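You operate a simulated robot arm through the tools that you are given. There is no shell and no other tool. Be economical: measure what you need, move in short steps, check, and stop when the job is done.

You are at the controls of a simulated two-armed robot. One attempt, no reset.

TASK
Put the M6 clear bag from the top of the grey table on the steel top of the demagnetiser and the M5 clear bag on top of the brown parcel there. Take the black cable reel and leave it on the top shelf of the grey shelf unit. Do these in any order.

The check looks at the end state, three seconds after you hand in, the way a careful person would. Anything else that was tipped, shoved, dropped, spilled or broken makes it a failure.

THE ROBOT
Two 7-joint arms with fingered hands on one trunk, on a base that drives. Base frame: it is fixed to the floor where the robot stands at the start and does not move with it; the origin is under the middle of the robot, x ahead of it, y to its left, z up. Units: cm, degrees, N and s.
The left shoulder is at the start at [8, 24.1, 165.2], the right one opposite. With the tool pointing down near the work surface each hand reaches from about 10 to 52 cm from the robot's upright axis, wherever it stands, measured 20 degrees to its own side. Places, roughly: black cable reel (12x12x9 cm) [60, -120, 50]; steel top of the demagnetiser (15x13 cm) [-90, -148, 88]; top shelf of the grey shelf unit [70, -80, 150]. Payload 4.9 kg a hand.
The tool frame of a hand sits at the grasp point between the pads (the TCP): z along the fingers, y along the line on which they close. The tips reach 3.2 cm beyond it. Largest opening 20 cm; the body of the gripper starts 8.9 cm behind the TCP. The gripper is a hand of 4 fingers: y runs from the thumb to the fingers, the wrist lies at [0, 0, -26.7] in the tool frame, and closing takes about 1.5 s.
Orientation is that of the tool frame in the base frame, as a unit quaternion [x, y, z, w]. With the fingers straight down and closing along the base's y, the tool's x points along the base's -x, its y along +y and its z along -z.

THE INTERFACE
- The arms move only by the tool servo_tool. It takes "left_targets", "right_targets" or both (then of equal length, played together; a hand with none holds still); each is a list of rows, each an object (a shift or turn left out is 0, a gripper value left out holds the last) with "rotation": the turn, a rotation vector about the base's x, y, z in units of 5 degrees (1.0 is 5 degrees), a list of three; "linear": the shift along the base's x, y, z in units of 30 mm (1.0 is 30 mm), a list of three. In form: [{"rotation": [ax, ay, az], "linear": [dx, dy, dz]}, ...]. A call has 1 to 8 rows; each row shifts and turns the commanded pose from where the row before left it. "left_claw" and "right_claw" are, for a hand that has rows, the finger opening in cm, from 0 to 20, set as the call begins (left out, the last holds). A call with a number of a shift or a turn outside -1 to 1 is refused whole. Rows are played at 5 a second. More than 5 cm and 8.6 degrees between two rows, or a gripper value outside its range, and nothing of the call is played. A pose out of reach is approached as far as the arm can. The call stops where the force on the tool passes 40 N (or 10 N more than at its start, if that is more) or the arm is blocked; 0.2 s more then pass. The fingers move at their own pace (about 7.2 cm/s each) and stop on an object; they squeeze with about 26 N. The grip force told is the motor's: it shows also when the fingers shut on nothing. Time passes only in rows, and 0.2 s behind the last, so rows that do not move let the fingers close. It gives the time, the measured TCP pose, the force on the tool (base axes), the opening and the grip force at its end, in the units of the frame above (readings bear some noise), with the torque about the TCP (base axes, N m) and any sound that the robot's microphone picked up, and new pictures: "views" is both (left out), scene, wrist or none (wrist: the cameras of the hands that moved).
- Cameras (640 x 400 px; columns grow to the right, rows downward): "scene" is now at [11.23, -3.53, 182.82]; the picture's right is [-0.39, -0.92, 0.00], its down [-0.52, 0.22, -0.83] and it looks along [0.76, -0.32, -0.56] (base axes); focal length 214 px, centre (320, 200). "left" rides on the left gripper at [-6.9, -6.9, -11.6] in its tool frame; the picture's right is [0.71, -0.71, 0.00], its down [0.54, 0.54, -0.64] and it looks along [0.45, 0.45, 0.77] (tool axes); focal length 226 px, centre (320, 200). "right" rides on the right gripper at [6.9, -6.9, -11.6] in its tool frame; the picture's right is [0.71, 0.71, 0.00], its down [-0.54, 0.54, -0.64] and it looks along [-0.46, 0.45, 0.77] (tool axes); focal length 226 px, centre (320, 200).
- move_column(by): slides the trunk up (or, below 0, down) by that many cm; the arms and the scene camera ride with it, the base frame stays. It gives what a move gives, with no picture.
- drive_base(legs): drives the robot by 1 to 6 legs, each [ahead, left, turn to the left] in cm, cm and degrees, along the robot's own axes; the way and the turn of a leg run together, so that a leg with both is an arc; at most 150 cm and 180 degrees a leg. The arms and the cameras ride along, it lands a little off, and it stops where it bumps. It gives what a move gives, and a new picture of the scene camera.
- curl_fingers(finger1, finger2, finger3, thumb_bend, hand): sets how far each is bent, from 0 (flat) to 1 (curled in); at 0.3 the hand is open as for a grip, at 0.7 the pads meet at the TCP. One left out holds its place. A second passes; each finger stops where it meets its share of the squeeze, and holds until it gets a number again. A gripper value or a shape takes the hand back. It gives what a move gives, with no picture; readings hold the bend of each and the force on the fingers (four entries, about 0 where the hand has none), thumb and palm.
- set_grasp(shape, hand): the hand has 4 fingers and takes this shape, open, in about a second: jaw (thumb against the fingers, like two jaws); tri (thumb and two fingers); tip (a fingertip pinch); poke (one finger out to press); point (the index stretched); flat (the hand flat); cup (the hand cupped); fist (a fist). The gripper value then closes the fingers along that shape, each until it touches; the sizes above hold for jaw. It gives what a move gives, with no picture.
- turn_head(pan, tilt): turns the head with the scene camera to pan (to the left, within 86 degrees either way) and tilt (down, from -29 to 69), counted from straight ahead of the robot. It gives what a move gives, and a new picture of the scene camera.
- probe_pixels(camera, pixels): for up to 12 pixels [column, row] of the newest picture of that camera ("zoom" is the newest enlarged one), the place [x, y, z] in the base frame of the surface seen there, good to about 0.3 cm. No time passes.
- inspect(camera, box): a new picture of the part [left, top, right, bottom] of that camera's present view, enlarged. No time passes.
- close_job(): hands the job in; it is judged then, once.

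Keep the steps short. Do not move on a guess: measure, check each grasp and each placing, and mend mistakes. In all there are 110 turns and 260 pictures (those below and enlarged ones count). Leave the grippers open and the arms clear of the work at the hand-in unless told otherwise, and finish with a single line.

The tools are called after "Call:" by a JSON object that holds its "name" and its "arguments". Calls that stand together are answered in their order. servo_tool: Moves the arms, as the interface text tells. Its arguments: {"type":"object","properties":{"left_targets":{"type":"array","items":{"type":"object","properties":{"rotation":{"type":"array","items":{"type":"number"}},"linear":{"type":"array","items":{"type":"number"}}}}},"left_claw":{"type":"number"},"right_targets":{"type":"array","items":{"type":"object","properties":{"rotation":{"type":"array","items":{"type":"number"}},"linear":{"type":"array","items":{"type":"number"}}}}},"right_claw":{"type":"number"},"views":{"type":"string","enum":["both","scene","wrist","none"]}},"required":[]} The other tools are called the same way: move_column (by) slides the trunk up or down; set_grasp (shape, hand) gives the hand a shape; curl_fingers (finger1, finger2, finger3, thumb_bend, hand) moves the fingers one by one; drive_base (legs) drives the base; turn_head (pan, tilt) turns the head that bears the scene camera; probe_pixels (camera, pixels) gives the place of the surface under pixels of a picture; inspect (camera, box) takes an enlarged picture of a part of a camera's view; close_job () hands the job in.

At the start:

```text
time_s: 0.0
left_tcp_pos: [40.43, 3.26, 173.77]
left_ee_rot: [0.0, 1.0, 0.0, -0.001]
left_contact_force: [0.8, 0.1, -0.7]
left_wrist_torque: [-0.02, 0.04, -0.02]
left_grip_width: 19.99
left_grip_force: 0.0
left_shape: jaw
left_bend: [0.3, 0.3, 0.3, 0.3]
left_finger forces: [0.0, 0.1, 0.0, 0.1, 0.0, 0.1]
right_tcp_pos: [43.47, -39.44, 174.79]
right_ee_rot: [0.0, 1.0, 0.0, 0.001]
right_contact_force: [0.2, 0.4, -1.1]
right_wrist_torque: [0.01, 0.0, -0.02]
right_grip_width: 19.98
right_grip_force: 0.0
right_shape: jaw
right_bend: [0.3, 0.3, 0.3, 0.3]
right_finger forces: [0.0, 0.1, 0.0, 0.0, 0.0, 0.1]
trunk travel left (down, up): [-56.0, 28.0]
robot x, y, heading: [0.07, 0.2, 0.1]
head pan, tilt: [-22.7, 34.2]
```

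scene: 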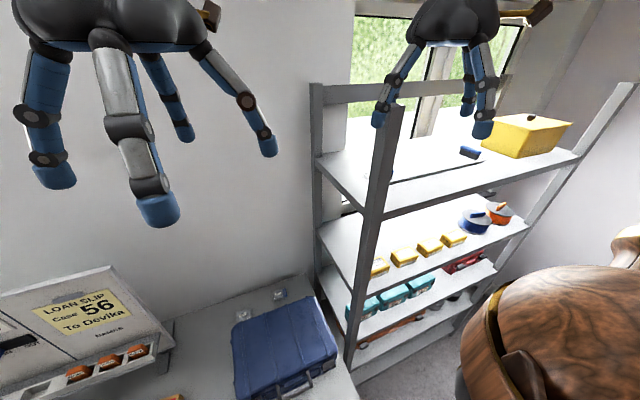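
right: 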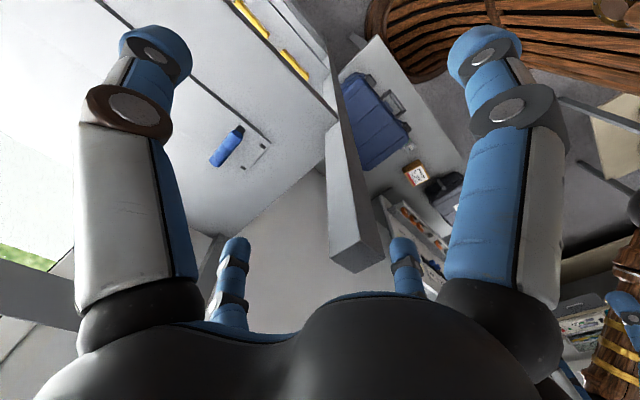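
left: 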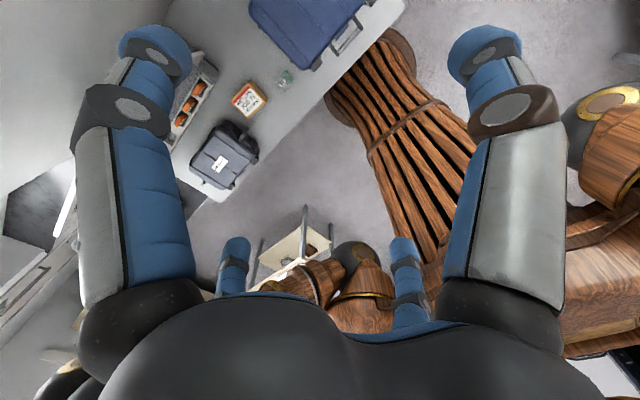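

I see the shelf unit ahead-right and a bench with a blue case. First I look around with the head.

Call:
{"name": "turn_head", "arguments": {"pan": -60, "tilt": 30}}

Call:
{"name": "turn_head", "arguments": {"pan": -86, "tilt": 45}}

Call:
{"name": "turn_head", "arguments": {"pan": 20, "tilt": 45}}

Call:
{"name": "turn_head", "arguments": {"pan": 75, "tilt": 40}}

```text
time_s: 1.0
left_tcp_pos: [40.61, 3.13, 173.81]
left_ee_rot: [0.0, 1.0, 0.0, 0.0]
left_contact_force: [-0.4, -0.3, -0.6]
left_wrist_torque: [0.0, -0.03, -0.01]
left_grip_width: 19.97
left_grip_force: 0.1
left_shape: jaw
left_bend: [0.3, 0.3, 0.3, 0.3]
left_finger forces: [0.1, 0.1, 0.1, 0.1, 0.0, 0.0]
right_tcp_pos: [43.59, -39.27, 174.74]
right_ee_rot: [0.0, 1.0, 0.0, -0.001]
right_contact_force: [-0.9, -0.1, -0.5]
right_wrist_torque: [0.02, 0.0, 0.02]
right_grip_width: 19.98
right_grip_force: 0.0
right_shape: jaw
right_bend: [0.3, 0.3, 0.3, 0.3]
right_finger forces: [0.0, 0.0, 0.1, 0.0, 0.1, 0.1]
trunk travel left (down, up): [-56.0, 28.0]
robot x, y, heading: [-0.24, 0.15, -0.3]
head pan, tilt: [-60.0, 30.0]
```

scene: 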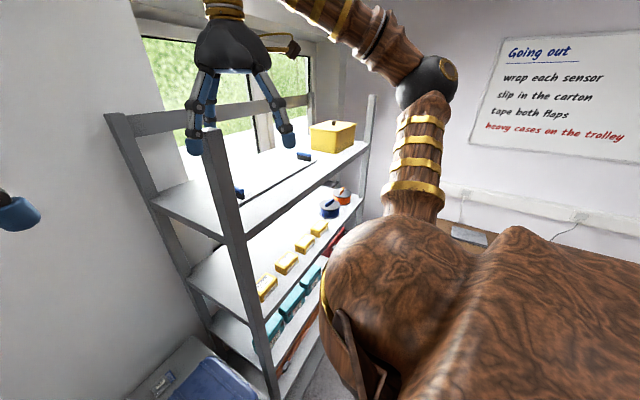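

```text
time_s: 1.9
left_tcp_pos: [40.5, 3.26, 173.79]
left_ee_rot: [0.0, 1.0, 0.0, 0.0]
left_contact_force: [0.2, -0.4, 0.1]
left_wrist_torque: [-0.02, -0.02, -0.02]
left_grip_width: 20.0
left_grip_force: 0.1
left_shape: jaw
left_bend: [0.3, 0.3, 0.3, 0.3]
left_finger forces: [0.0, 0.1, 0.1, 0.0, 0.1, 0.0]
right_tcp_pos: [43.55, -39.4, 174.77]
right_ee_rot: [0.0, 1.0, 0.0, -0.001]
right_contact_force: [-0.3, -0.4, -0.4]
right_wrist_torque: [0.03, 0.04, -0.01]
right_grip_width: 19.98
right_grip_force: 0.1
right_shape: jaw
right_bend: [0.3, 0.3, 0.3, 0.3]
right_finger forces: [0.1, 0.1, 0.0, 0.0, 0.0, 0.0]
trunk travel left (down, up): [-56.0, 28.0]
robot x, y, heading: [-0.02, -0.08, -0.2]
head pan, tilt: [-85.9, 45.0]
```

scene: 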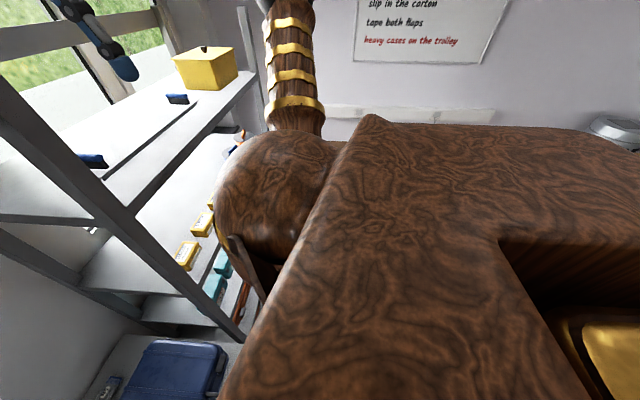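

```text
time_s: 3.8
left_tcp_pos: [40.51, 3.18, 173.74]
left_ee_rot: [0.001, 1.0, 0.0, 0.0]
left_contact_force: [1.0, -0.1, -0.4]
left_wrist_torque: [0.02, 0.02, -0.01]
left_grip_width: 19.98
left_grip_force: 0.1
left_shape: jaw
left_bend: [0.3, 0.3, 0.3, 0.3]
left_finger forces: [0.1, 0.1, 0.0, 0.0, 0.1, 0.0]
right_tcp_pos: [43.51, -39.36, 174.73]
right_ee_rot: [0.0, 1.0, 0.0, 0.0]
right_contact_force: [0.2, 0.7, 0.2]
right_wrist_torque: [0.01, 0.02, 0.01]
right_grip_width: 19.99
right_grip_force: 0.0
right_shape: jaw
right_bend: [0.3, 0.3, 0.3, 0.3]
right_finger forces: [0.1, 0.0, 0.0, 0.0, 0.0, 0.0]
trunk travel left (down, up): [-56.0, 28.0]
robot x, y, heading: [0.11, -0.06, 0.2]
head pan, tilt: [20.0, 45.0]
```

scene: 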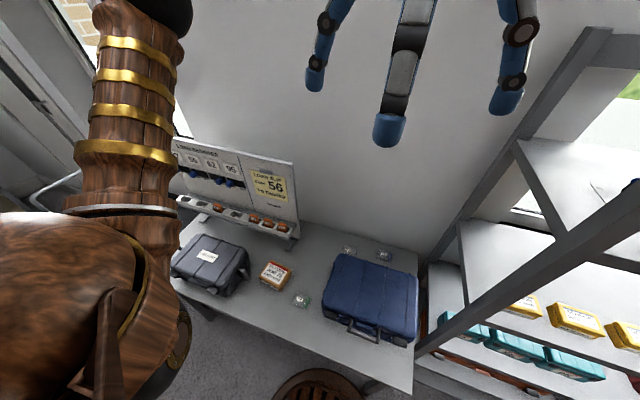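

```text
time_s: 5.0
left_tcp_pos: [40.51, 3.18, 173.83]
left_ee_rot: [0.0, 1.0, 0.001, 0.0]
left_contact_force: [-0.2, -0.4, 0.2]
left_wrist_torque: [-0.03, 0.01, 0.03]
left_grip_width: 20.0
left_grip_force: 0.0
left_shape: jaw
left_bend: [0.3, 0.3, 0.3, 0.3]
left_finger forces: [0.0, 0.0, 0.0, 0.0, 0.0, 0.0]
right_tcp_pos: [43.6, -39.39, 174.83]
right_ee_rot: [0.0, 1.0, 0.0, 0.001]
right_contact_force: [0.5, -0.8, 0.3]
right_wrist_torque: [0.02, 0.0, 0.01]
right_grip_width: 19.98
right_grip_force: 0.1
right_shape: jaw
right_bend: [0.3, 0.3, 0.3, 0.3]
right_finger forces: [0.0, 0.0, 0.0, 0.0, 0.0, 0.0]
trunk travel left (down, up): [-56.0, 28.0]
robot x, y, heading: [0.26, -0.23, 0.1]
head pan, tilt: [75.0, 40.0]
```

scene: 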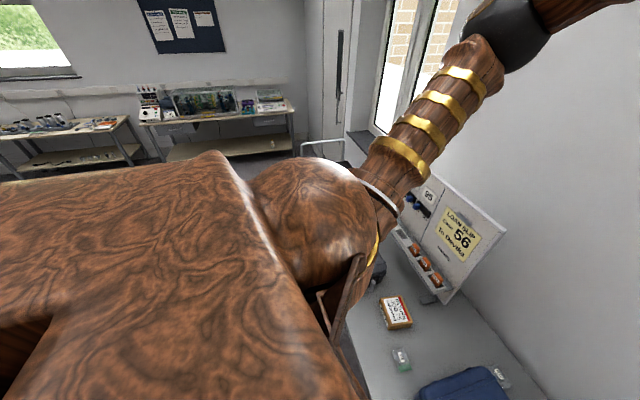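

The grey table with small bags lies ahead. I look closer at it.

Call:
{"name": "turn_head", "arguments": {"pan": 8, "tilt": 60}}

```text
time_s: 6.4
left_tcp_pos: [40.44, 3.08, 173.74]
left_ee_rot: [0.0, 1.0, 0.0, 0.001]
left_contact_force: [-0.6, 0.6, 0.5]
left_wrist_torque: [-0.01, -0.02, 0.01]
left_grip_width: 19.98
left_grip_force: 0.1
left_shape: jaw
left_bend: [0.3, 0.3, 0.3, 0.3]
left_finger forces: [0.0, 0.0, 0.0, 0.1, 0.1, 0.0]
right_tcp_pos: [43.49, -39.35, 174.7]
right_ee_rot: [0.0, 1.0, 0.0, 0.0]
right_contact_force: [-0.1, -0.4, 0.1]
right_wrist_torque: [-0.03, -0.01, 0.02]
right_grip_width: 19.97
right_grip_force: 0.1
right_shape: jaw
right_bend: [0.3, 0.3, 0.3, 0.3]
right_finger forces: [0.0, 0.0, 0.0, 0.0, 0.0, 0.0]
trunk travel left (down, up): [-56.0, 28.0]
robot x, y, heading: [0.21, -0.22, 0.0]
head pan, tilt: [8.0, 60.0]
```

scene: 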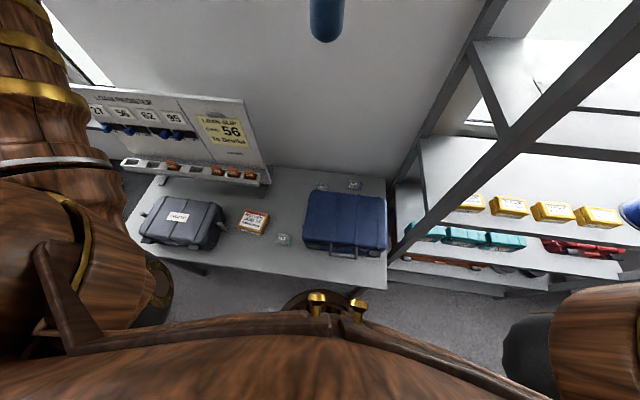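

Call:
{"name": "inspect", "arguments": {"camera": "scene", "box": [220, 165, 400, 275]}}

Call:
{"name": "inspect", "arguments": {"camera": "scene", "box": [260, 170, 380, 250]}}

Call:
{"name": "probe_pixels", "arguments": {"camera": "scene", "pixels": [[284, 239], [320, 186], [355, 185], [385, 285], [255, 185], [252, 221], [345, 220], [130, 250], [390, 180], [500, 170], [240, 175]]}}

```text
3.56 times, centred on (310, 220) of scene
```

zoom: 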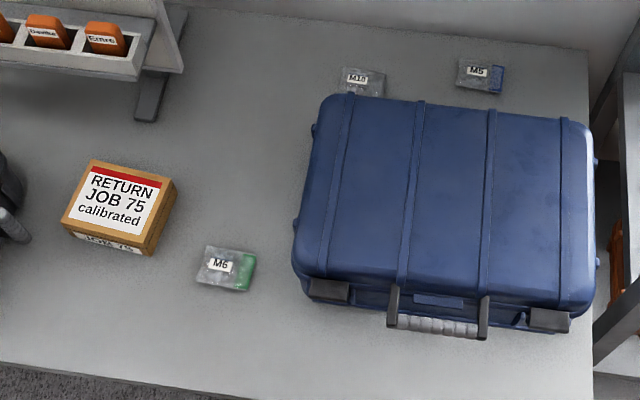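

```text
5.00 times, centred on (320, 210) of scene
```

zoom: 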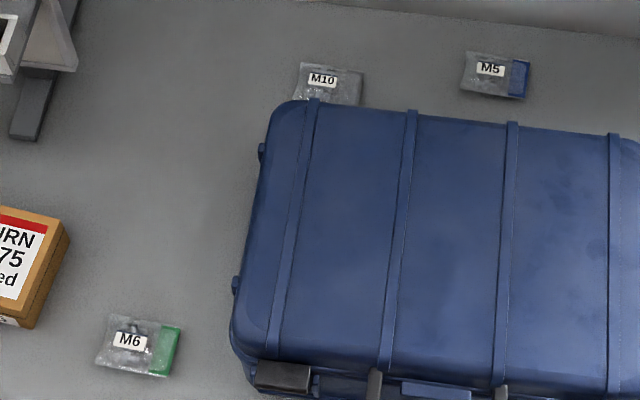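

```text
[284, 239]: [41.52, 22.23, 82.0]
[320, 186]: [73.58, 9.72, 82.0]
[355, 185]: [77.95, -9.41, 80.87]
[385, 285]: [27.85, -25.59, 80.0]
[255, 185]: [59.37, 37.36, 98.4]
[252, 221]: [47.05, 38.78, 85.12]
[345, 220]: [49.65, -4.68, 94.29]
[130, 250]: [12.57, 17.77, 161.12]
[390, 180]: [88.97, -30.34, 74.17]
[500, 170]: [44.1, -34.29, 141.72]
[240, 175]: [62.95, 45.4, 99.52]
```

Table top z≈80. M6 at about (41.5,22), M5 behind the blue case. I measure edges of M5, the case, M6 and parcel in a zoom picture.

Call:
{"name": "inspect", "arguments": {"camera": "scene", "box": [220, 165, 400, 275]}}

Call:
{"name": "probe_pixels", "arguments": {"camera": "zoom", "pixels": [[460, 62], [504, 68], [500, 93], [458, 86], [480, 76], [345, 94], [560, 115], [575, 110], [320, 105], [450, 30], [595, 50], [300, 285]]}}

Call:
{"name": "probe_pixels", "arguments": {"camera": "zoom", "pixels": [[205, 250], [256, 254], [248, 290], [198, 282], [228, 268], [92, 165], [175, 182], [150, 235], [70, 215], [115, 200], [570, 325], [15, 355]]}}

Call:
{"name": "probe_pixels", "arguments": {"camera": "scene", "pixels": [[320, 297], [318, 310], [500, 100], [590, 120], [440, 145], [400, 200], [160, 300], [140, 230], [280, 250], [300, 140], [395, 215]]}}

```text
3.56 times, centred on (310, 220) of scene
```

zoom: 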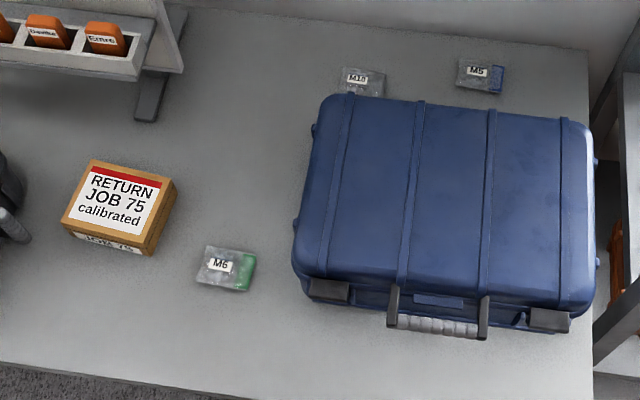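

```text
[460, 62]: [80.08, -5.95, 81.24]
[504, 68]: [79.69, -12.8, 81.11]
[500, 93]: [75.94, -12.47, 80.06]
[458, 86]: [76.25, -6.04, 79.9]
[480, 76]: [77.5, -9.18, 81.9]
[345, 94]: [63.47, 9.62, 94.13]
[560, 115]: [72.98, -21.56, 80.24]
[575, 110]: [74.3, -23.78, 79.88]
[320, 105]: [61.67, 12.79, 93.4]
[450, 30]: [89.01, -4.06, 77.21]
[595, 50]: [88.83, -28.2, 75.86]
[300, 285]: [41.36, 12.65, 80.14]
```

```text
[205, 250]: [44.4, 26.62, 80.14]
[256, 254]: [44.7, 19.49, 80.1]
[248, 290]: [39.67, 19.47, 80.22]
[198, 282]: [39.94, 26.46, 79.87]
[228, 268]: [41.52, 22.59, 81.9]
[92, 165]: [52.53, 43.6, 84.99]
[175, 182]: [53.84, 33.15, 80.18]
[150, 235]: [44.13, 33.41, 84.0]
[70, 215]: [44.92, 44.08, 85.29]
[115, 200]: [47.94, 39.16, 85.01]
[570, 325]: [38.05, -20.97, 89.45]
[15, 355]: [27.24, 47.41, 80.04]
```

```text
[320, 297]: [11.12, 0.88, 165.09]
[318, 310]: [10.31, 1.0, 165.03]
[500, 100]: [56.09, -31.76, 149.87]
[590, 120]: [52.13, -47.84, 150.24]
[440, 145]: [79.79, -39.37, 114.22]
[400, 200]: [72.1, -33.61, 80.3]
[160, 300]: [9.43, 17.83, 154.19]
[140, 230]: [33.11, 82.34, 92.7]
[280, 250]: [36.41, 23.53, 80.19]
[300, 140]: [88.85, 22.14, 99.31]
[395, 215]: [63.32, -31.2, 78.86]
```

M5 at x 76–80, y −6…−12.8; case back edge x≈64, wall x≈89. Next I check the shelf front and the robot's foot.

Call:
{"name": "turn_head", "arguments": {"pan": -35, "tilt": 55}}

Call:
{"name": "turn_head", "arguments": {"pan": -5, "tilt": 69}}

```text
time_s: 7.5
left_tcp_pos: [40.53, 3.19, 173.7]
left_ee_rot: [0.0, 1.0, 0.0, 0.0]
left_contact_force: [0.2, 0.1, 0.1]
left_wrist_torque: [0.0, -0.01, -0.02]
left_grip_width: 19.97
left_grip_force: 0.0
left_shape: jaw
left_bend: [0.3, 0.3, 0.3, 0.3]
left_finger forces: [0.0, 0.1, 0.0, 0.0, 0.1, 0.0]
right_tcp_pos: [43.52, -39.33, 174.73]
right_ee_rot: [0.0, 1.0, 0.001, 0.0]
right_contact_force: [-0.7, 0.0, 0.4]
right_wrist_torque: [0.03, -0.03, 0.0]
right_grip_width: 19.96
right_grip_force: 0.0
right_shape: jaw
right_bend: [0.3, 0.3, 0.3, 0.3]
right_finger forces: [0.1, 0.0, 0.0, 0.0, 0.1, 0.0]
trunk travel left (down, up): [-56.0, 28.0]
robot x, y, heading: [-0.02, 0.24, 0.3]
head pan, tilt: [-35.0, 55.0]
```

scene: 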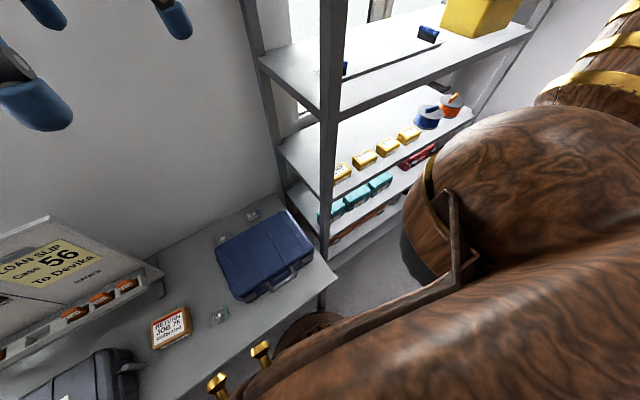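

```text
time_s: 8.4
left_tcp_pos: [40.54, 3.25, 173.79]
left_ee_rot: [0.0, 1.0, 0.001, 0.0]
left_contact_force: [0.0, 0.9, -0.3]
left_wrist_torque: [-0.04, 0.0, -0.02]
left_grip_width: 20.0
left_grip_force: 0.1
left_shape: jaw
left_bend: [0.3, 0.3, 0.3, 0.3]
left_finger forces: [0.0, 0.0, 0.1, 0.0, 0.0, 0.1]
right_tcp_pos: [43.49, -39.4, 174.77]
right_ee_rot: [0.0, 1.0, 0.0, 0.0]
right_contact_force: [0.1, 0.5, -0.6]
right_wrist_torque: [-0.05, 0.03, 0.01]
right_grip_width: 19.98
right_grip_force: 0.1
right_shape: jaw
right_bend: [0.3, 0.3, 0.3, 0.3]
right_finger forces: [0.0, 0.0, 0.0, 0.0, 0.0, 0.1]
trunk travel left (down, up): [-56.0, 28.0]
robot x, y, heading: [-0.57, 0.23, -0.1]
head pan, tilt: [-5.0, 68.8]
```

scene: 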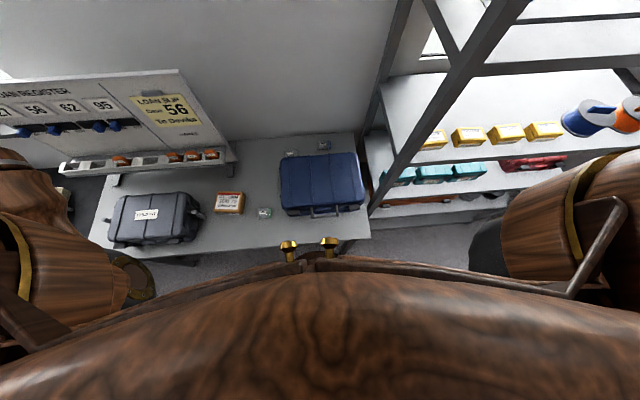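

Call:
{"name": "turn_head", "arguments": {"pan": -30, "tilt": 45}}

```text
time_s: 9.3
left_tcp_pos: [40.47, 3.16, 173.85]
left_ee_rot: [0.001, 1.0, 0.0, -0.001]
left_contact_force: [-0.7, 0.1, 0.0]
left_wrist_torque: [0.02, 0.01, 0.0]
left_grip_width: 20.0
left_grip_force: 0.1
left_shape: jaw
left_bend: [0.3, 0.3, 0.3, 0.3]
left_finger forces: [0.0, 0.0, 0.0, 0.0, 0.0, 0.1]
right_tcp_pos: [43.59, -39.32, 174.79]
right_ee_rot: [0.0, 1.0, 0.0, 0.0]
right_contact_force: [-0.4, 0.7, -0.2]
right_wrist_torque: [0.02, -0.03, 0.02]
right_grip_width: 19.99
right_grip_force: 0.0
right_shape: jaw
right_bend: [0.3, 0.3, 0.3, 0.3]
right_finger forces: [0.0, 0.0, 0.1, 0.0, 0.1, 0.0]
trunk travel left (down, up): [-56.0, 28.0]
robot x, y, heading: [-0.11, 0.16, 0.0]
head pan, tilt: [-30.0, 45.0]
```

scene: 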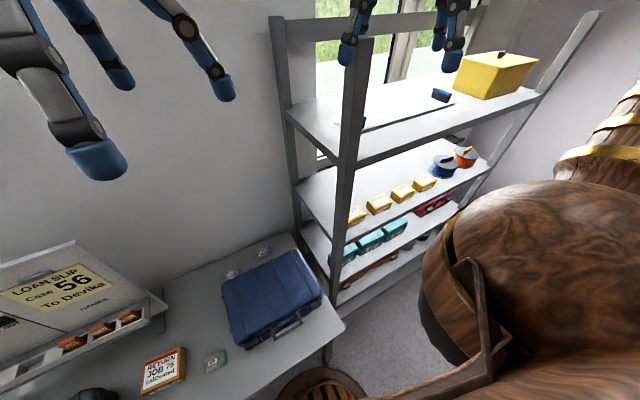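

Call:
{"name": "probe_pixels", "arguments": {"camera": "scene", "pixels": [[310, 375], [350, 372], [330, 350], [345, 160], [360, 60], [540, 95], [340, 280], [410, 110], [525, 85], [441, 95], [500, 75], [595, 15]]}}

Call:
{"name": "inspect", "arguments": {"camera": "scene", "box": [300, 40, 600, 230]}}

```text
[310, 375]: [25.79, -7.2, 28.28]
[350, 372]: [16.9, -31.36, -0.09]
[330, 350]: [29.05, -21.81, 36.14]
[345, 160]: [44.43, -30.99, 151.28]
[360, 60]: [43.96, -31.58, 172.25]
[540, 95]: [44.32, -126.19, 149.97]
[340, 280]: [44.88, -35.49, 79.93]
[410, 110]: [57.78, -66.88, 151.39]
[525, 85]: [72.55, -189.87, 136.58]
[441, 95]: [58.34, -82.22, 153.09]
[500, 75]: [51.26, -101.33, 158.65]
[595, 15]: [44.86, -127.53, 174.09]
```

```text
2.11 times, centred on (450, 135) of scene
```

zoom: 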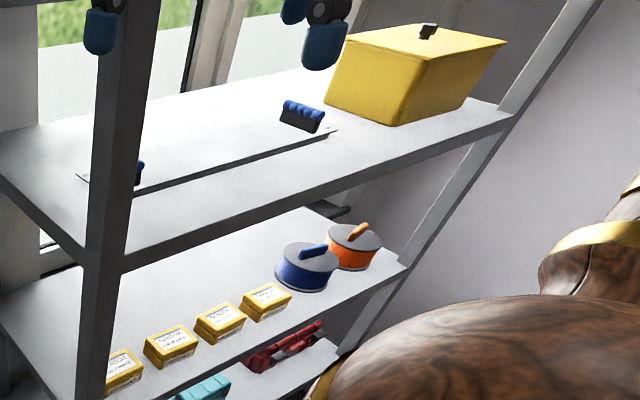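

The shelf's front post is right by the right hand's fingers. I lift the right hand 9 cm and then pull it back.

Call:
{"name": "servo_tool", "arguments": {"right_targets": [{"linear": [0, 0, 1]}, {"linear": [0, 0, 1]}, {"linear": [0, 0, 1]}, {"linear": [-1, 0, 0]}, {"linear": [-1, 0, 0]}, {"linear": [-1, 0, 0]}, {"linear": [-1, 0, 0]}, {"linear": [-1, 0, 0]}], "views": "scene"}}

```text
time_s: 11.1
left_tcp_pos: [40.32, 3.17, 173.88]
left_ee_rot: [0.0, 1.0, 0.0, 0.001]
left_contact_force: [-0.8, -0.5, 0.0]
left_wrist_torque: [0.05, -0.02, 0.03]
left_grip_width: 19.98
left_grip_force: 0.0
left_shape: jaw
left_bend: [0.3, 0.3, 0.3, 0.3]
left_finger forces: [0.0, 0.0, 0.0, 0.0, 0.0, 0.0]
right_tcp_pos: [28.59, -38.43, 174.6]
right_ee_rot: [0.001, 1.0, 0.001, 0.001]
right_contact_force: [-0.4, 0.1, 0.1]
right_wrist_torque: [0.01, -0.05, 0.02]
right_grip_width: 19.99
right_grip_force: 0.1
right_shape: jaw
right_bend: [0.3, 0.3, 0.3, 0.3]
right_finger forces: [0.1, 0.0, 0.0, 0.0, 0.0, 0.0]
right hand out of reach, approached as far as the arm can: row 1, 2, 3, 8
trunk travel left (down, up): [-56.0, 28.0]
robot x, y, heading: [-0.32, -0.01, 0.0]
head pan, tilt: [-30.0, 45.0]
```

scene: 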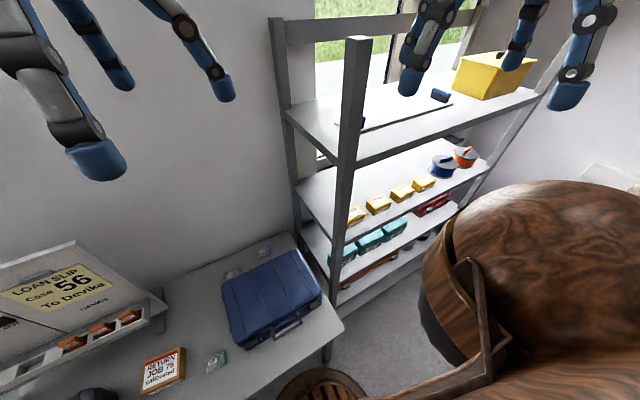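

Right hand is clear of the shelf. I lower the trunk 35 and shift the base 8 cm to the right.

Call:
{"name": "move_column", "arguments": {"by": -35}}

Call:
{"name": "drive_base", "arguments": {"legs": [[0, -8, 0]]}}

Call:
{"name": "turn_head", "arguments": {"pan": 5, "tilt": 42}}

```text
time_s: 14.5
left_tcp_pos: [40.42, 3.17, 138.77]
left_ee_rot: [0.0, 1.0, 0.0, 0.001]
left_contact_force: [0.0, 0.8, 0.4]
left_wrist_torque: [0.02, -0.01, 0.02]
left_grip_width: 19.98
left_grip_force: 0.1
left_shape: jaw
left_bend: [0.3, 0.3, 0.3, 0.3]
left_finger forces: [0.1, 0.0, 0.0, 0.1, 0.0, 0.1]
right_tcp_pos: [28.92, -38.37, 139.45]
right_ee_rot: [0.0, 1.0, 0.001, 0.001]
right_contact_force: [-0.3, 0.7, -0.1]
right_wrist_torque: [0.03, -0.01, 0.02]
right_grip_width: 19.99
right_grip_force: 0.2
right_shape: jaw
right_bend: [0.3, 0.3, 0.3, 0.3]
right_finger forces: [0.1, 0.0, 0.1, 0.0, 0.1, 0.1]
trunk travel left (down, up): [-21.0, 63.0]
robot x, y, heading: [-0.01, 0.12, 0.0]
head pan, tilt: [-30.0, 45.0]
```

```text
time_s: 15.6
left_tcp_pos: [40.43, -4.16, 138.7]
left_ee_rot: [0.0, 1.0, -0.001, 0.0]
left_contact_force: [0.6, 0.1, 0.3]
left_wrist_torque: [-0.02, 0.01, 0.0]
left_grip_width: 19.98
left_grip_force: 0.1
left_shape: jaw
left_bend: [0.3, 0.3, 0.3, 0.3]
left_finger forces: [0.0, 0.0, 0.0, 0.0, 0.0, 0.1]
right_tcp_pos: [28.95, -45.97, 139.59]
right_ee_rot: [0.0, 1.0, -0.001, 0.001]
right_contact_force: [-0.1, -0.4, 1.6]
right_wrist_torque: [-0.03, 0.06, -0.02]
right_grip_width: 19.98
right_grip_force: 0.1
right_shape: jaw
right_bend: [0.3, 0.3, 0.3, 0.3]
right_finger forces: [0.0, 0.0, 0.0, 0.1, 0.0, 0.0]
trunk travel left (down, up): [-21.0, 63.0]
robot x, y, heading: [0.26, -7.66, -0.1]
head pan, tilt: [-30.0, 45.0]
```

scene: 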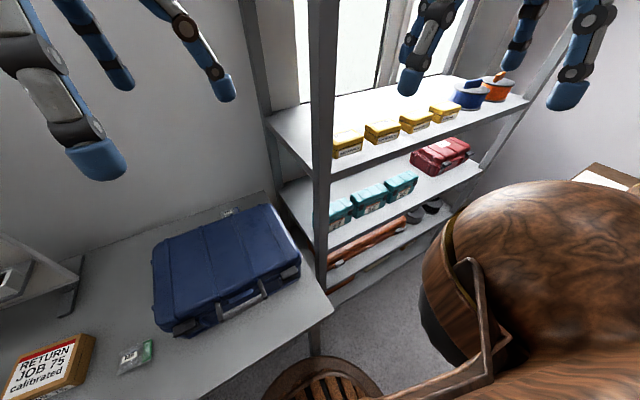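

```text
time_s: 16.6
left_tcp_pos: [40.56, -4.46, 138.75]
left_ee_rot: [0.001, 1.0, -0.001, 0.0]
left_contact_force: [-0.4, -0.7, -0.9]
left_wrist_torque: [-0.03, -0.02, 0.0]
left_grip_width: 19.99
left_grip_force: 0.1
left_shape: jaw
left_bend: [0.3, 0.3, 0.3, 0.3]
left_finger forces: [0.0, 0.0, 0.1, 0.1, 0.0, 0.0]
right_tcp_pos: [28.83, -46.12, 139.59]
right_ee_rot: [0.001, 1.0, 0.0, 0.001]
right_contact_force: [-0.3, -0.2, -0.1]
right_wrist_torque: [-0.03, 0.01, 0.02]
right_grip_width: 19.99
right_grip_force: 0.1
right_shape: jaw
right_bend: [0.3, 0.3, 0.3, 0.3]
right_finger forces: [0.0, 0.0, 0.0, 0.0, 0.0, 0.0]
trunk travel left (down, up): [-21.0, 63.0]
robot x, y, heading: [0.1, -7.64, -0.3]
head pan, tilt: [5.0, 42.0]
```

scene: 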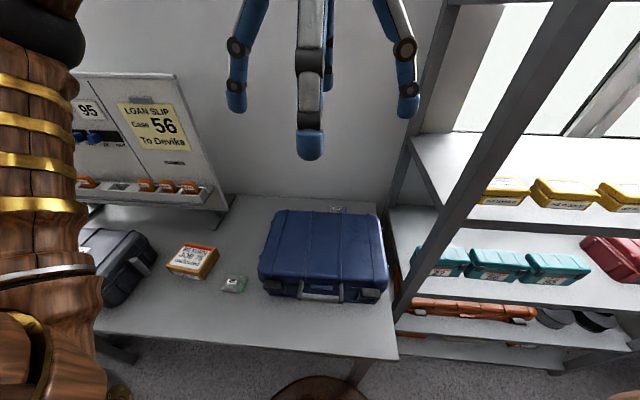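

The hand's digits form a cross. I try the "tip" shape and look at it.

Call:
{"name": "set_grasp", "arguments": {"hand": "left", "shape": "tip"}}

Call:
{"name": "servo_tool", "arguments": {"left_targets": [{"linear": [0, 0, 0]}, {"linear": [0, 0, 0]}]}}

```text
time_s: 17.5
left_tcp_pos: [40.48, -4.44, 138.68]
left_ee_rot: [0.0, 1.0, 0.0, 0.0]
left_contact_force: [-0.1, 0.3, 0.0]
left_wrist_torque: [0.02, -0.01, 0.02]
left_grip_width: 19.97
left_grip_force: 0.1
left_shape: tip
left_bend: [0.16, 0.3, 0.16, 0.3]
left_finger forces: [0.0, 0.1, 0.0, 0.0, 0.0, 0.0]
right_tcp_pos: [28.86, -46.24, 139.45]
right_ee_rot: [0.001, 1.0, 0.001, 0.0]
right_contact_force: [-0.8, -0.1, -0.4]
right_wrist_torque: [-0.02, -0.01, 0.0]
right_grip_width: 19.98
right_grip_force: 0.1
right_shape: jaw
right_bend: [0.3, 0.3, 0.3, 0.3]
right_finger forces: [0.0, 0.1, 0.1, 0.0, 0.0, 0.1]
trunk travel left (down, up): [-21.0, 63.0]
robot x, y, heading: [0.19, -7.57, -0.2]
head pan, tilt: [5.0, 42.0]
```

```text
time_s: 18.1
left_tcp_pos: [40.43, -4.39, 138.84]
left_ee_rot: [0.001, 1.0, 0.0, -0.001]
left_contact_force: [0.1, 0.0, 0.1]
left_wrist_torque: [0.0, 0.0, 0.0]
left_grip_width: 20.0
left_grip_force: 0.1
left_shape: tip
left_bend: [0.16, 0.3, 0.16, 0.3]
left_finger forces: [0.0, 0.0, 0.0, 0.0, 0.0, 0.0]
right_tcp_pos: [28.72, -46.16, 139.57]
right_ee_rot: [0.001, 1.0, 0.001, 0.001]
right_contact_force: [0.8, 0.2, 0.1]
right_wrist_torque: [-0.01, 0.0, 0.02]
right_grip_width: 19.99
right_grip_force: 0.0
right_shape: jaw
right_bend: [0.3, 0.3, 0.3, 0.3]
right_finger forces: [0.1, 0.0, 0.1, 0.1, 0.1, 0.1]
trunk travel left (down, up): [-21.0, 63.0]
robot x, y, heading: [-0.18, -7.58, 0.0]
head pan, tilt: [5.0, 42.0]
```

scene: 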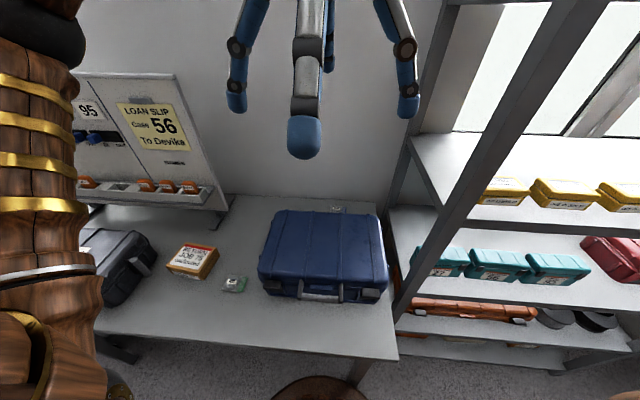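
left: 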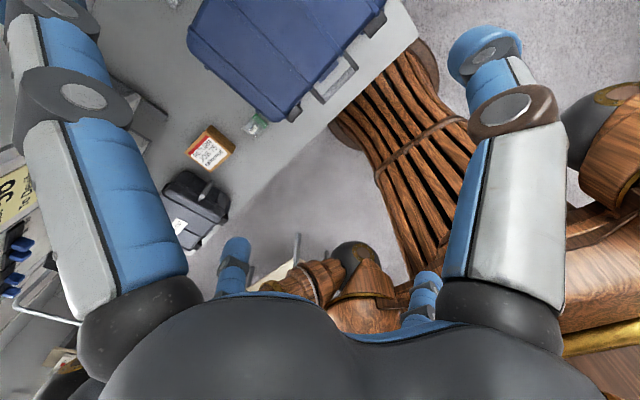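

Tip shape spreads two fingers too wide near the wall, so I return to jaw with 12 cm opening and bring the left hand forward above the case.

Call:
{"name": "set_grasp", "arguments": {"hand": "left", "shape": "jaw"}}

Call:
{"name": "servo_tool", "arguments": {"left_targets": [{"linear": [1, 0, -1]}, {"linear": [1, 0, -1]}, {"linear": [1, 0, -1]}, {"linear": [1, 0, -1]}, {"linear": [1, 0, -1]}, {"linear": [1, 0, -1]}, {"linear": [1, -0.5, -1]}, {"linear": [1, -0.5, -1]}], "left_claw": 12}}

```text
time_s: 19.0
left_tcp_pos: [40.5, -4.48, 138.78]
left_ee_rot: [0.001, 1.0, 0.0, 0.0]
left_contact_force: [-0.1, -0.5, -0.9]
left_wrist_torque: [-0.01, 0.02, -0.01]
left_grip_width: 20.0
left_grip_force: 0.1
left_shape: jaw
left_bend: [0.3, 0.3, 0.3, 0.3]
left_finger forces: [0.1, 0.0, 0.0, 0.0, 0.0, 0.0]
right_tcp_pos: [28.91, -46.13, 139.56]
right_ee_rot: [0.001, 1.0, 0.001, 0.001]
right_contact_force: [-0.5, -0.5, 0.0]
right_wrist_torque: [0.01, -0.01, -0.03]
right_grip_width: 20.0
right_grip_force: 0.1
right_shape: jaw
right_bend: [0.3, 0.3, 0.3, 0.3]
right_finger forces: [0.1, 0.1, 0.0, 0.0, 0.0, 0.0]
trunk travel left (down, up): [-21.0, 63.0]
robot x, y, heading: [0.13, -7.64, 0.2]
head pan, tilt: [5.0, 42.0]
```

```text
time_s: 20.8
left_tcp_pos: [65.0, -7.19, 114.68]
left_ee_rot: [0.001, 1.0, 0.0, -0.001]
left_contact_force: [0.4, -0.2, -1.1]
left_wrist_torque: [-0.01, 0.03, 0.01]
left_grip_width: 12.04
left_grip_force: 0.1
left_shape: jaw
left_bend: [0.34, 0.34, 0.34, 0.32]
left_finger forces: [0.1, 0.0, 0.1, 0.1, 0.0, 0.0]
right_tcp_pos: [29.08, -46.23, 139.49]
right_ee_rot: [0.0, 1.0, 0.001, 0.0]
right_contact_force: [0.4, -0.8, 0.8]
right_wrist_torque: [0.03, 0.03, -0.01]
right_grip_width: 19.99
right_grip_force: 0.1
right_shape: jaw
right_bend: [0.3, 0.3, 0.3, 0.3]
right_finger forces: [0.2, 0.0, 0.0, 0.0, 0.0, 0.0]
trunk travel left (down, up): [-21.0, 63.0]
robot x, y, heading: [0.13, -7.74, 0.3]
head pan, tilt: [5.0, 42.0]
```

scene: 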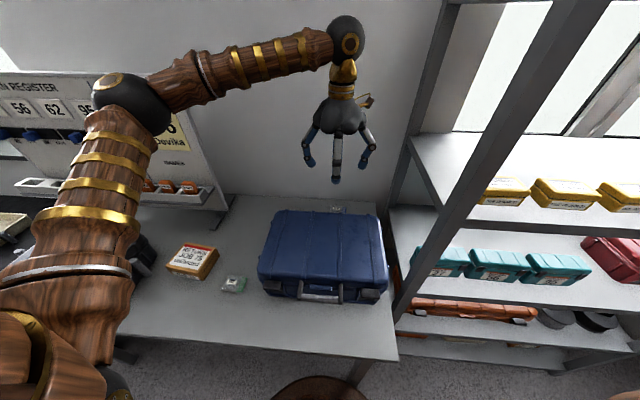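
left: 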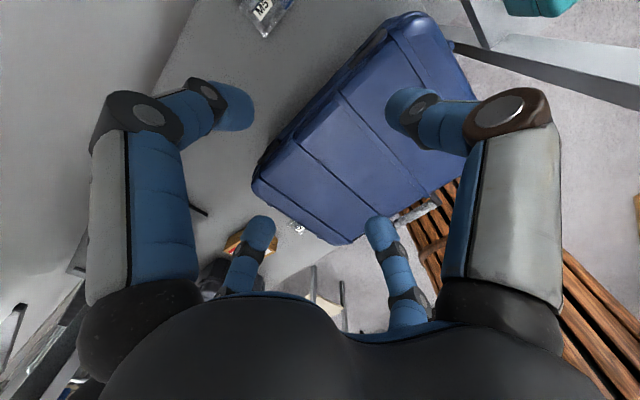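

Elbow stays left and clear, and M5 shows in the left camera at (265,10). I go on to above M5.

Call:
{"name": "servo_tool", "arguments": {"left_targets": [{"linear": [1, -0.2, 0]}, {"linear": [1, -0.2, 0]}, {"linear": [1, -0.2, 0]}, {"linear": [1, -0.1, 0]}, {"linear": [0.33, 0, -1]}, {"linear": [0, 0, -1]}, {"linear": [0, 0, -1]}]}}

```text
time_s: 22.4
left_tcp_pos: [77.37, -9.66, 105.82]
left_ee_rot: [0.0, 1.0, 0.0, -0.001]
left_contact_force: [0.2, 0.3, -0.6]
left_wrist_torque: [0.0, 0.01, -0.02]
left_grip_width: 12.06
left_grip_force: 0.0
left_shape: jaw
left_bend: [0.34, 0.34, 0.34, 0.32]
left_finger forces: [0.1, 0.0, 0.0, 0.0, 0.0, 0.0]
right_tcp_pos: [29.08, -46.23, 139.55]
right_ee_rot: [0.0, 1.0, 0.0, 0.001]
right_contact_force: [0.9, -0.9, 0.7]
right_wrist_torque: [0.04, 0.01, -0.01]
right_grip_width: 20.0
right_grip_force: 0.0
right_shape: jaw
right_bend: [0.3, 0.3, 0.3, 0.3]
right_finger forces: [0.1, 0.0, 0.0, 0.0, 0.0, 0.0]
trunk travel left (down, up): [-21.0, 63.0]
robot x, y, heading: [-0.2, -7.95, 0.1]
head pan, tilt: [5.0, 42.0]
```

scene: 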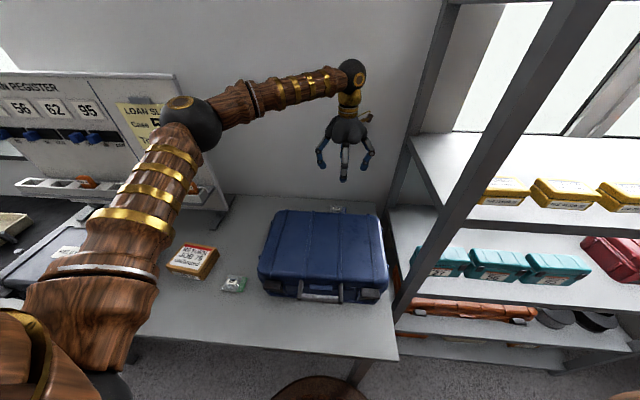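
left: 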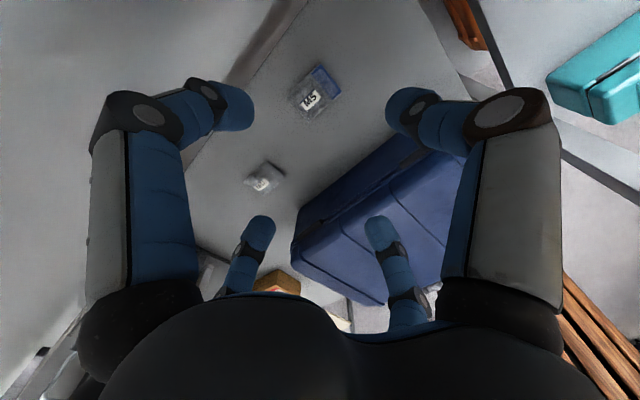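

M5 and M10 both visible clearly. I probe them in the left camera.

Call:
{"name": "probe_pixels", "arguments": {"camera": "left", "pixels": [[313, 66], [340, 85], [315, 116], [290, 95], [312, 97], [265, 177], [325, 80]]}}

Call:
{"name": "inspect", "arguments": {"camera": "left", "box": [240, 40, 400, 140]}}

```text
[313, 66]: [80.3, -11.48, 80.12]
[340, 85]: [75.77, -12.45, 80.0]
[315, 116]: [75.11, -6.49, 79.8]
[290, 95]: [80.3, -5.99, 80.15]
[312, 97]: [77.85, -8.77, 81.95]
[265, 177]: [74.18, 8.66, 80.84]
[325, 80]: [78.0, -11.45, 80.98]
```

```text
4.00 times, centred on (320, 90) of left
```

zoom: 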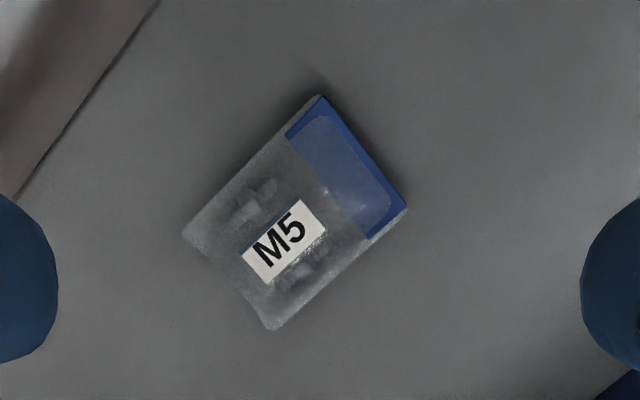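

M5 centre ≈ (77.8,−9.2). I correct by 0.4 cm and descend to TCP z≈86.

Call:
{"name": "servo_tool", "arguments": {"left_targets": [{"linear": [0.15, 0.13, -1]}, {"linear": [0, 0, -1]}, {"linear": [0, 0, -1]}, {"linear": [0, 0, -1]}, {"linear": [0, 0, -1]}, {"linear": [0, 0, -1]}, {"linear": [0, 0, -0.6]}, {"linear": [0, 0, 0]}]}}

```text
time_s: 24.2
left_tcp_pos: [77.71, -9.11, 86.05]
left_ee_rot: [0.001, 1.0, 0.0, 0.0]
left_contact_force: [-1.2, -1.5, 0.0]
left_wrist_torque: [0.01, 0.01, 0.01]
left_grip_width: 12.06
left_grip_force: 0.1
left_shape: jaw
left_bend: [0.34, 0.34, 0.34, 0.32]
left_finger forces: [0.1, 0.0, 0.0, 0.1, 0.0, 0.0]
right_tcp_pos: [28.91, -46.08, 139.55]
right_ee_rot: [0.001, 1.0, 0.002, 0.0]
right_contact_force: [-0.2, -0.6, 0.7]
right_wrist_torque: [-0.02, -0.03, -0.02]
right_grip_width: 20.0
right_grip_force: 0.1
right_shape: jaw
right_bend: [0.3, 0.3, 0.3, 0.3]
right_finger forces: [0.1, 0.0, 0.0, 0.0, 0.0, 0.0]
trunk travel left (down, up): [-21.0, 63.0]
robot x, y, heading: [0.07, -7.63, -0.2]
head pan, tilt: [5.0, 42.0]
```

scene: 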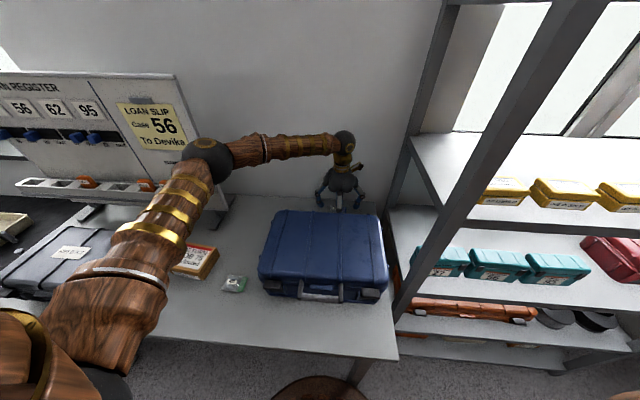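
left: 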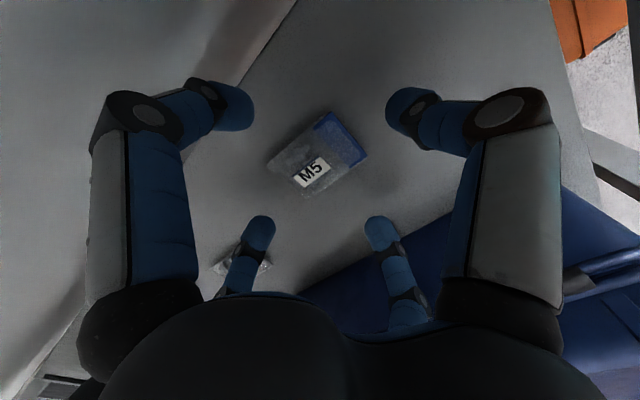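

Bag is centred between the four tips. I descend 2.2 cm more.

Call:
{"name": "servo_tool", "arguments": {"left_targets": [{"linear": [0, 0, -0.4]}, {"linear": [0, 0, -0.35]}, {"linear": [0, 0, 0]}], "views": "wrist"}}

```text
time_s: 25.0
left_tcp_pos: [77.79, -9.04, 83.81]
left_ee_rot: [0.001, 1.0, 0.0, 0.0]
left_contact_force: [0.8, 0.8, -0.2]
left_wrist_torque: [-0.01, 0.04, 0.02]
left_grip_width: 12.07
left_grip_force: 0.0
left_shape: jaw
left_bend: [0.34, 0.34, 0.34, 0.32]
left_finger forces: [0.1, 0.1, 0.1, 0.1, 0.0, 0.0]
right_tcp_pos: [28.94, -46.22, 139.52]
right_ee_rot: [0.0, 1.0, 0.001, 0.0]
right_contact_force: [0.0, 0.1, 0.5]
right_wrist_torque: [0.04, -0.02, 0.04]
right_grip_width: 20.02
right_grip_force: 0.2
right_shape: jaw
right_bend: [0.3, 0.3, 0.3, 0.3]
right_finger forces: [0.1, 0.0, 0.0, 0.1, 0.0, 0.0]
trunk travel left (down, up): [-21.0, 63.0]
robot x, y, heading: [-0.03, -7.57, -0.2]
head pan, tilt: [5.0, 42.0]
```

left: 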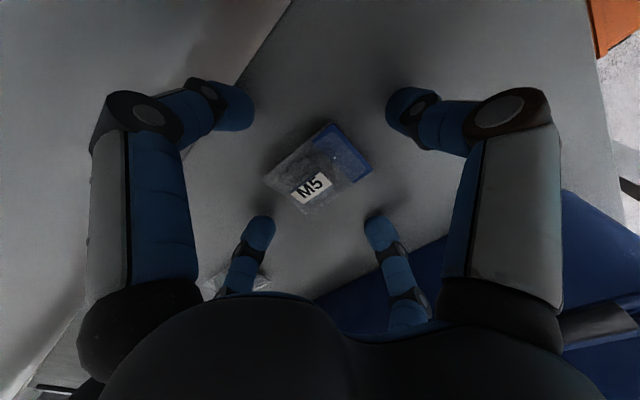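

No contact with the table yet. I lower 0.3 and close the fingers.

Call:
{"name": "servo_tool", "arguments": {"left_targets": [{"linear": [0, 0, -0.1]}, {"linear": [0, 0, 0]}, {"linear": [0, 0, 0]}, {"linear": [0, 0, 0]}, {"linear": [0, 0, 0]}, {"linear": [0, 0, 0]}, {"linear": [0, 0, 0]}, {"linear": [0, 0, 0]}], "left_claw": 3, "views": "wrist"}}

```text
time_s: 26.8
left_tcp_pos: [77.86, -9.23, 83.46]
left_ee_rot: [0.001, 1.0, -0.001, 0.001]
left_contact_force: [-0.1, 0.1, -0.6]
left_wrist_torque: [0.05, -0.04, 0.03]
left_grip_width: 5.61
left_grip_force: 25.7
left_shape: jaw
left_bend: [0.53, 0.47, 0.54, 0.46]
left_finger forces: [23.3, 23.2, 23.0, 0.1, 23.4, 0.1]
right_tcp_pos: [28.96, -46.12, 139.56]
right_ee_rot: [0.001, 1.0, 0.001, 0.001]
right_contact_force: [0.0, 0.2, -0.2]
right_wrist_torque: [0.02, -0.02, 0.0]
right_grip_width: 19.99
right_grip_force: 0.1
right_shape: jaw
right_bend: [0.3, 0.3, 0.3, 0.3]
right_finger forces: [0.1, 0.0, 0.0, 0.1, 0.0, 0.0]
trunk travel left (down, up): [-21.0, 63.0]
robot x, y, heading: [0.16, -7.83, -0.1]
head pan, tilt: [5.0, 42.0]
```

left: 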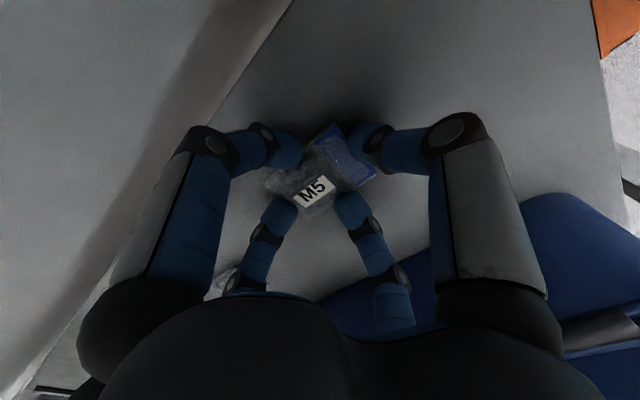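

All four digits hold M5 with ~23 N. I lift straight up.

Call:
{"name": "servo_tool", "arguments": {"left_targets": [{"linear": [0, 0, 0.5]}, {"linear": [0, 0, 1]}, {"linear": [0, 0, 1]}, {"linear": [0, 0, 1]}, {"linear": [0, 0, 1]}, {"linear": [0, 0, 1]}, {"linear": [0, 0, 1]}, {"linear": [0, 0, 1]}]}}

```text
time_s: 28.6
left_tcp_pos: [77.94, -9.32, 106.18]
left_ee_rot: [0.001, 1.0, 0.0, 0.0]
left_contact_force: [-1.0, -0.4, -0.2]
left_wrist_torque: [-0.05, 0.02, 0.02]
left_grip_width: 5.62
left_grip_force: 25.5
left_shape: jaw
left_bend: [0.53, 0.47, 0.54, 0.46]
left_finger forces: [23.2, 23.1, 23.1, 0.0, 23.2, 0.0]
right_tcp_pos: [28.81, -46.11, 139.54]
right_ee_rot: [0.001, 1.0, 0.001, 0.001]
right_contact_force: [0.0, 0.2, 0.0]
right_wrist_torque: [0.0, -0.07, 0.02]
right_grip_width: 19.99
right_grip_force: 0.1
right_shape: jaw
right_bend: [0.3, 0.3, 0.3, 0.3]
right_finger forces: [0.1, 0.0, 0.0, 0.0, 0.2, 0.0]
trunk travel left (down, up): [-21.0, 63.0]
robot x, y, heading: [0.0, -7.47, -0.3]
head pan, tilt: [5.0, 42.0]
```

scene: 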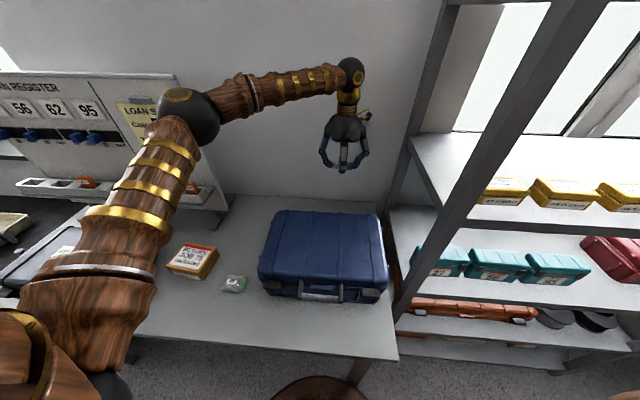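
left: 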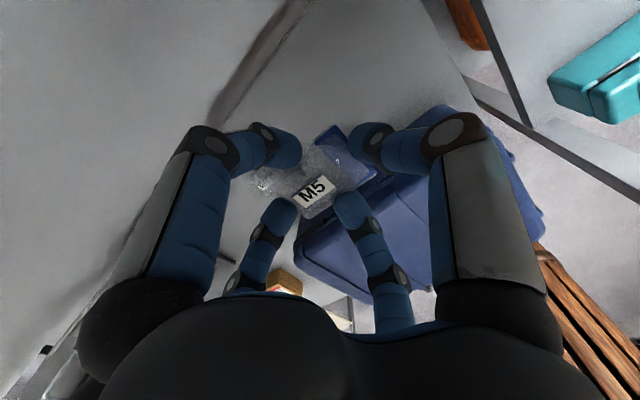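

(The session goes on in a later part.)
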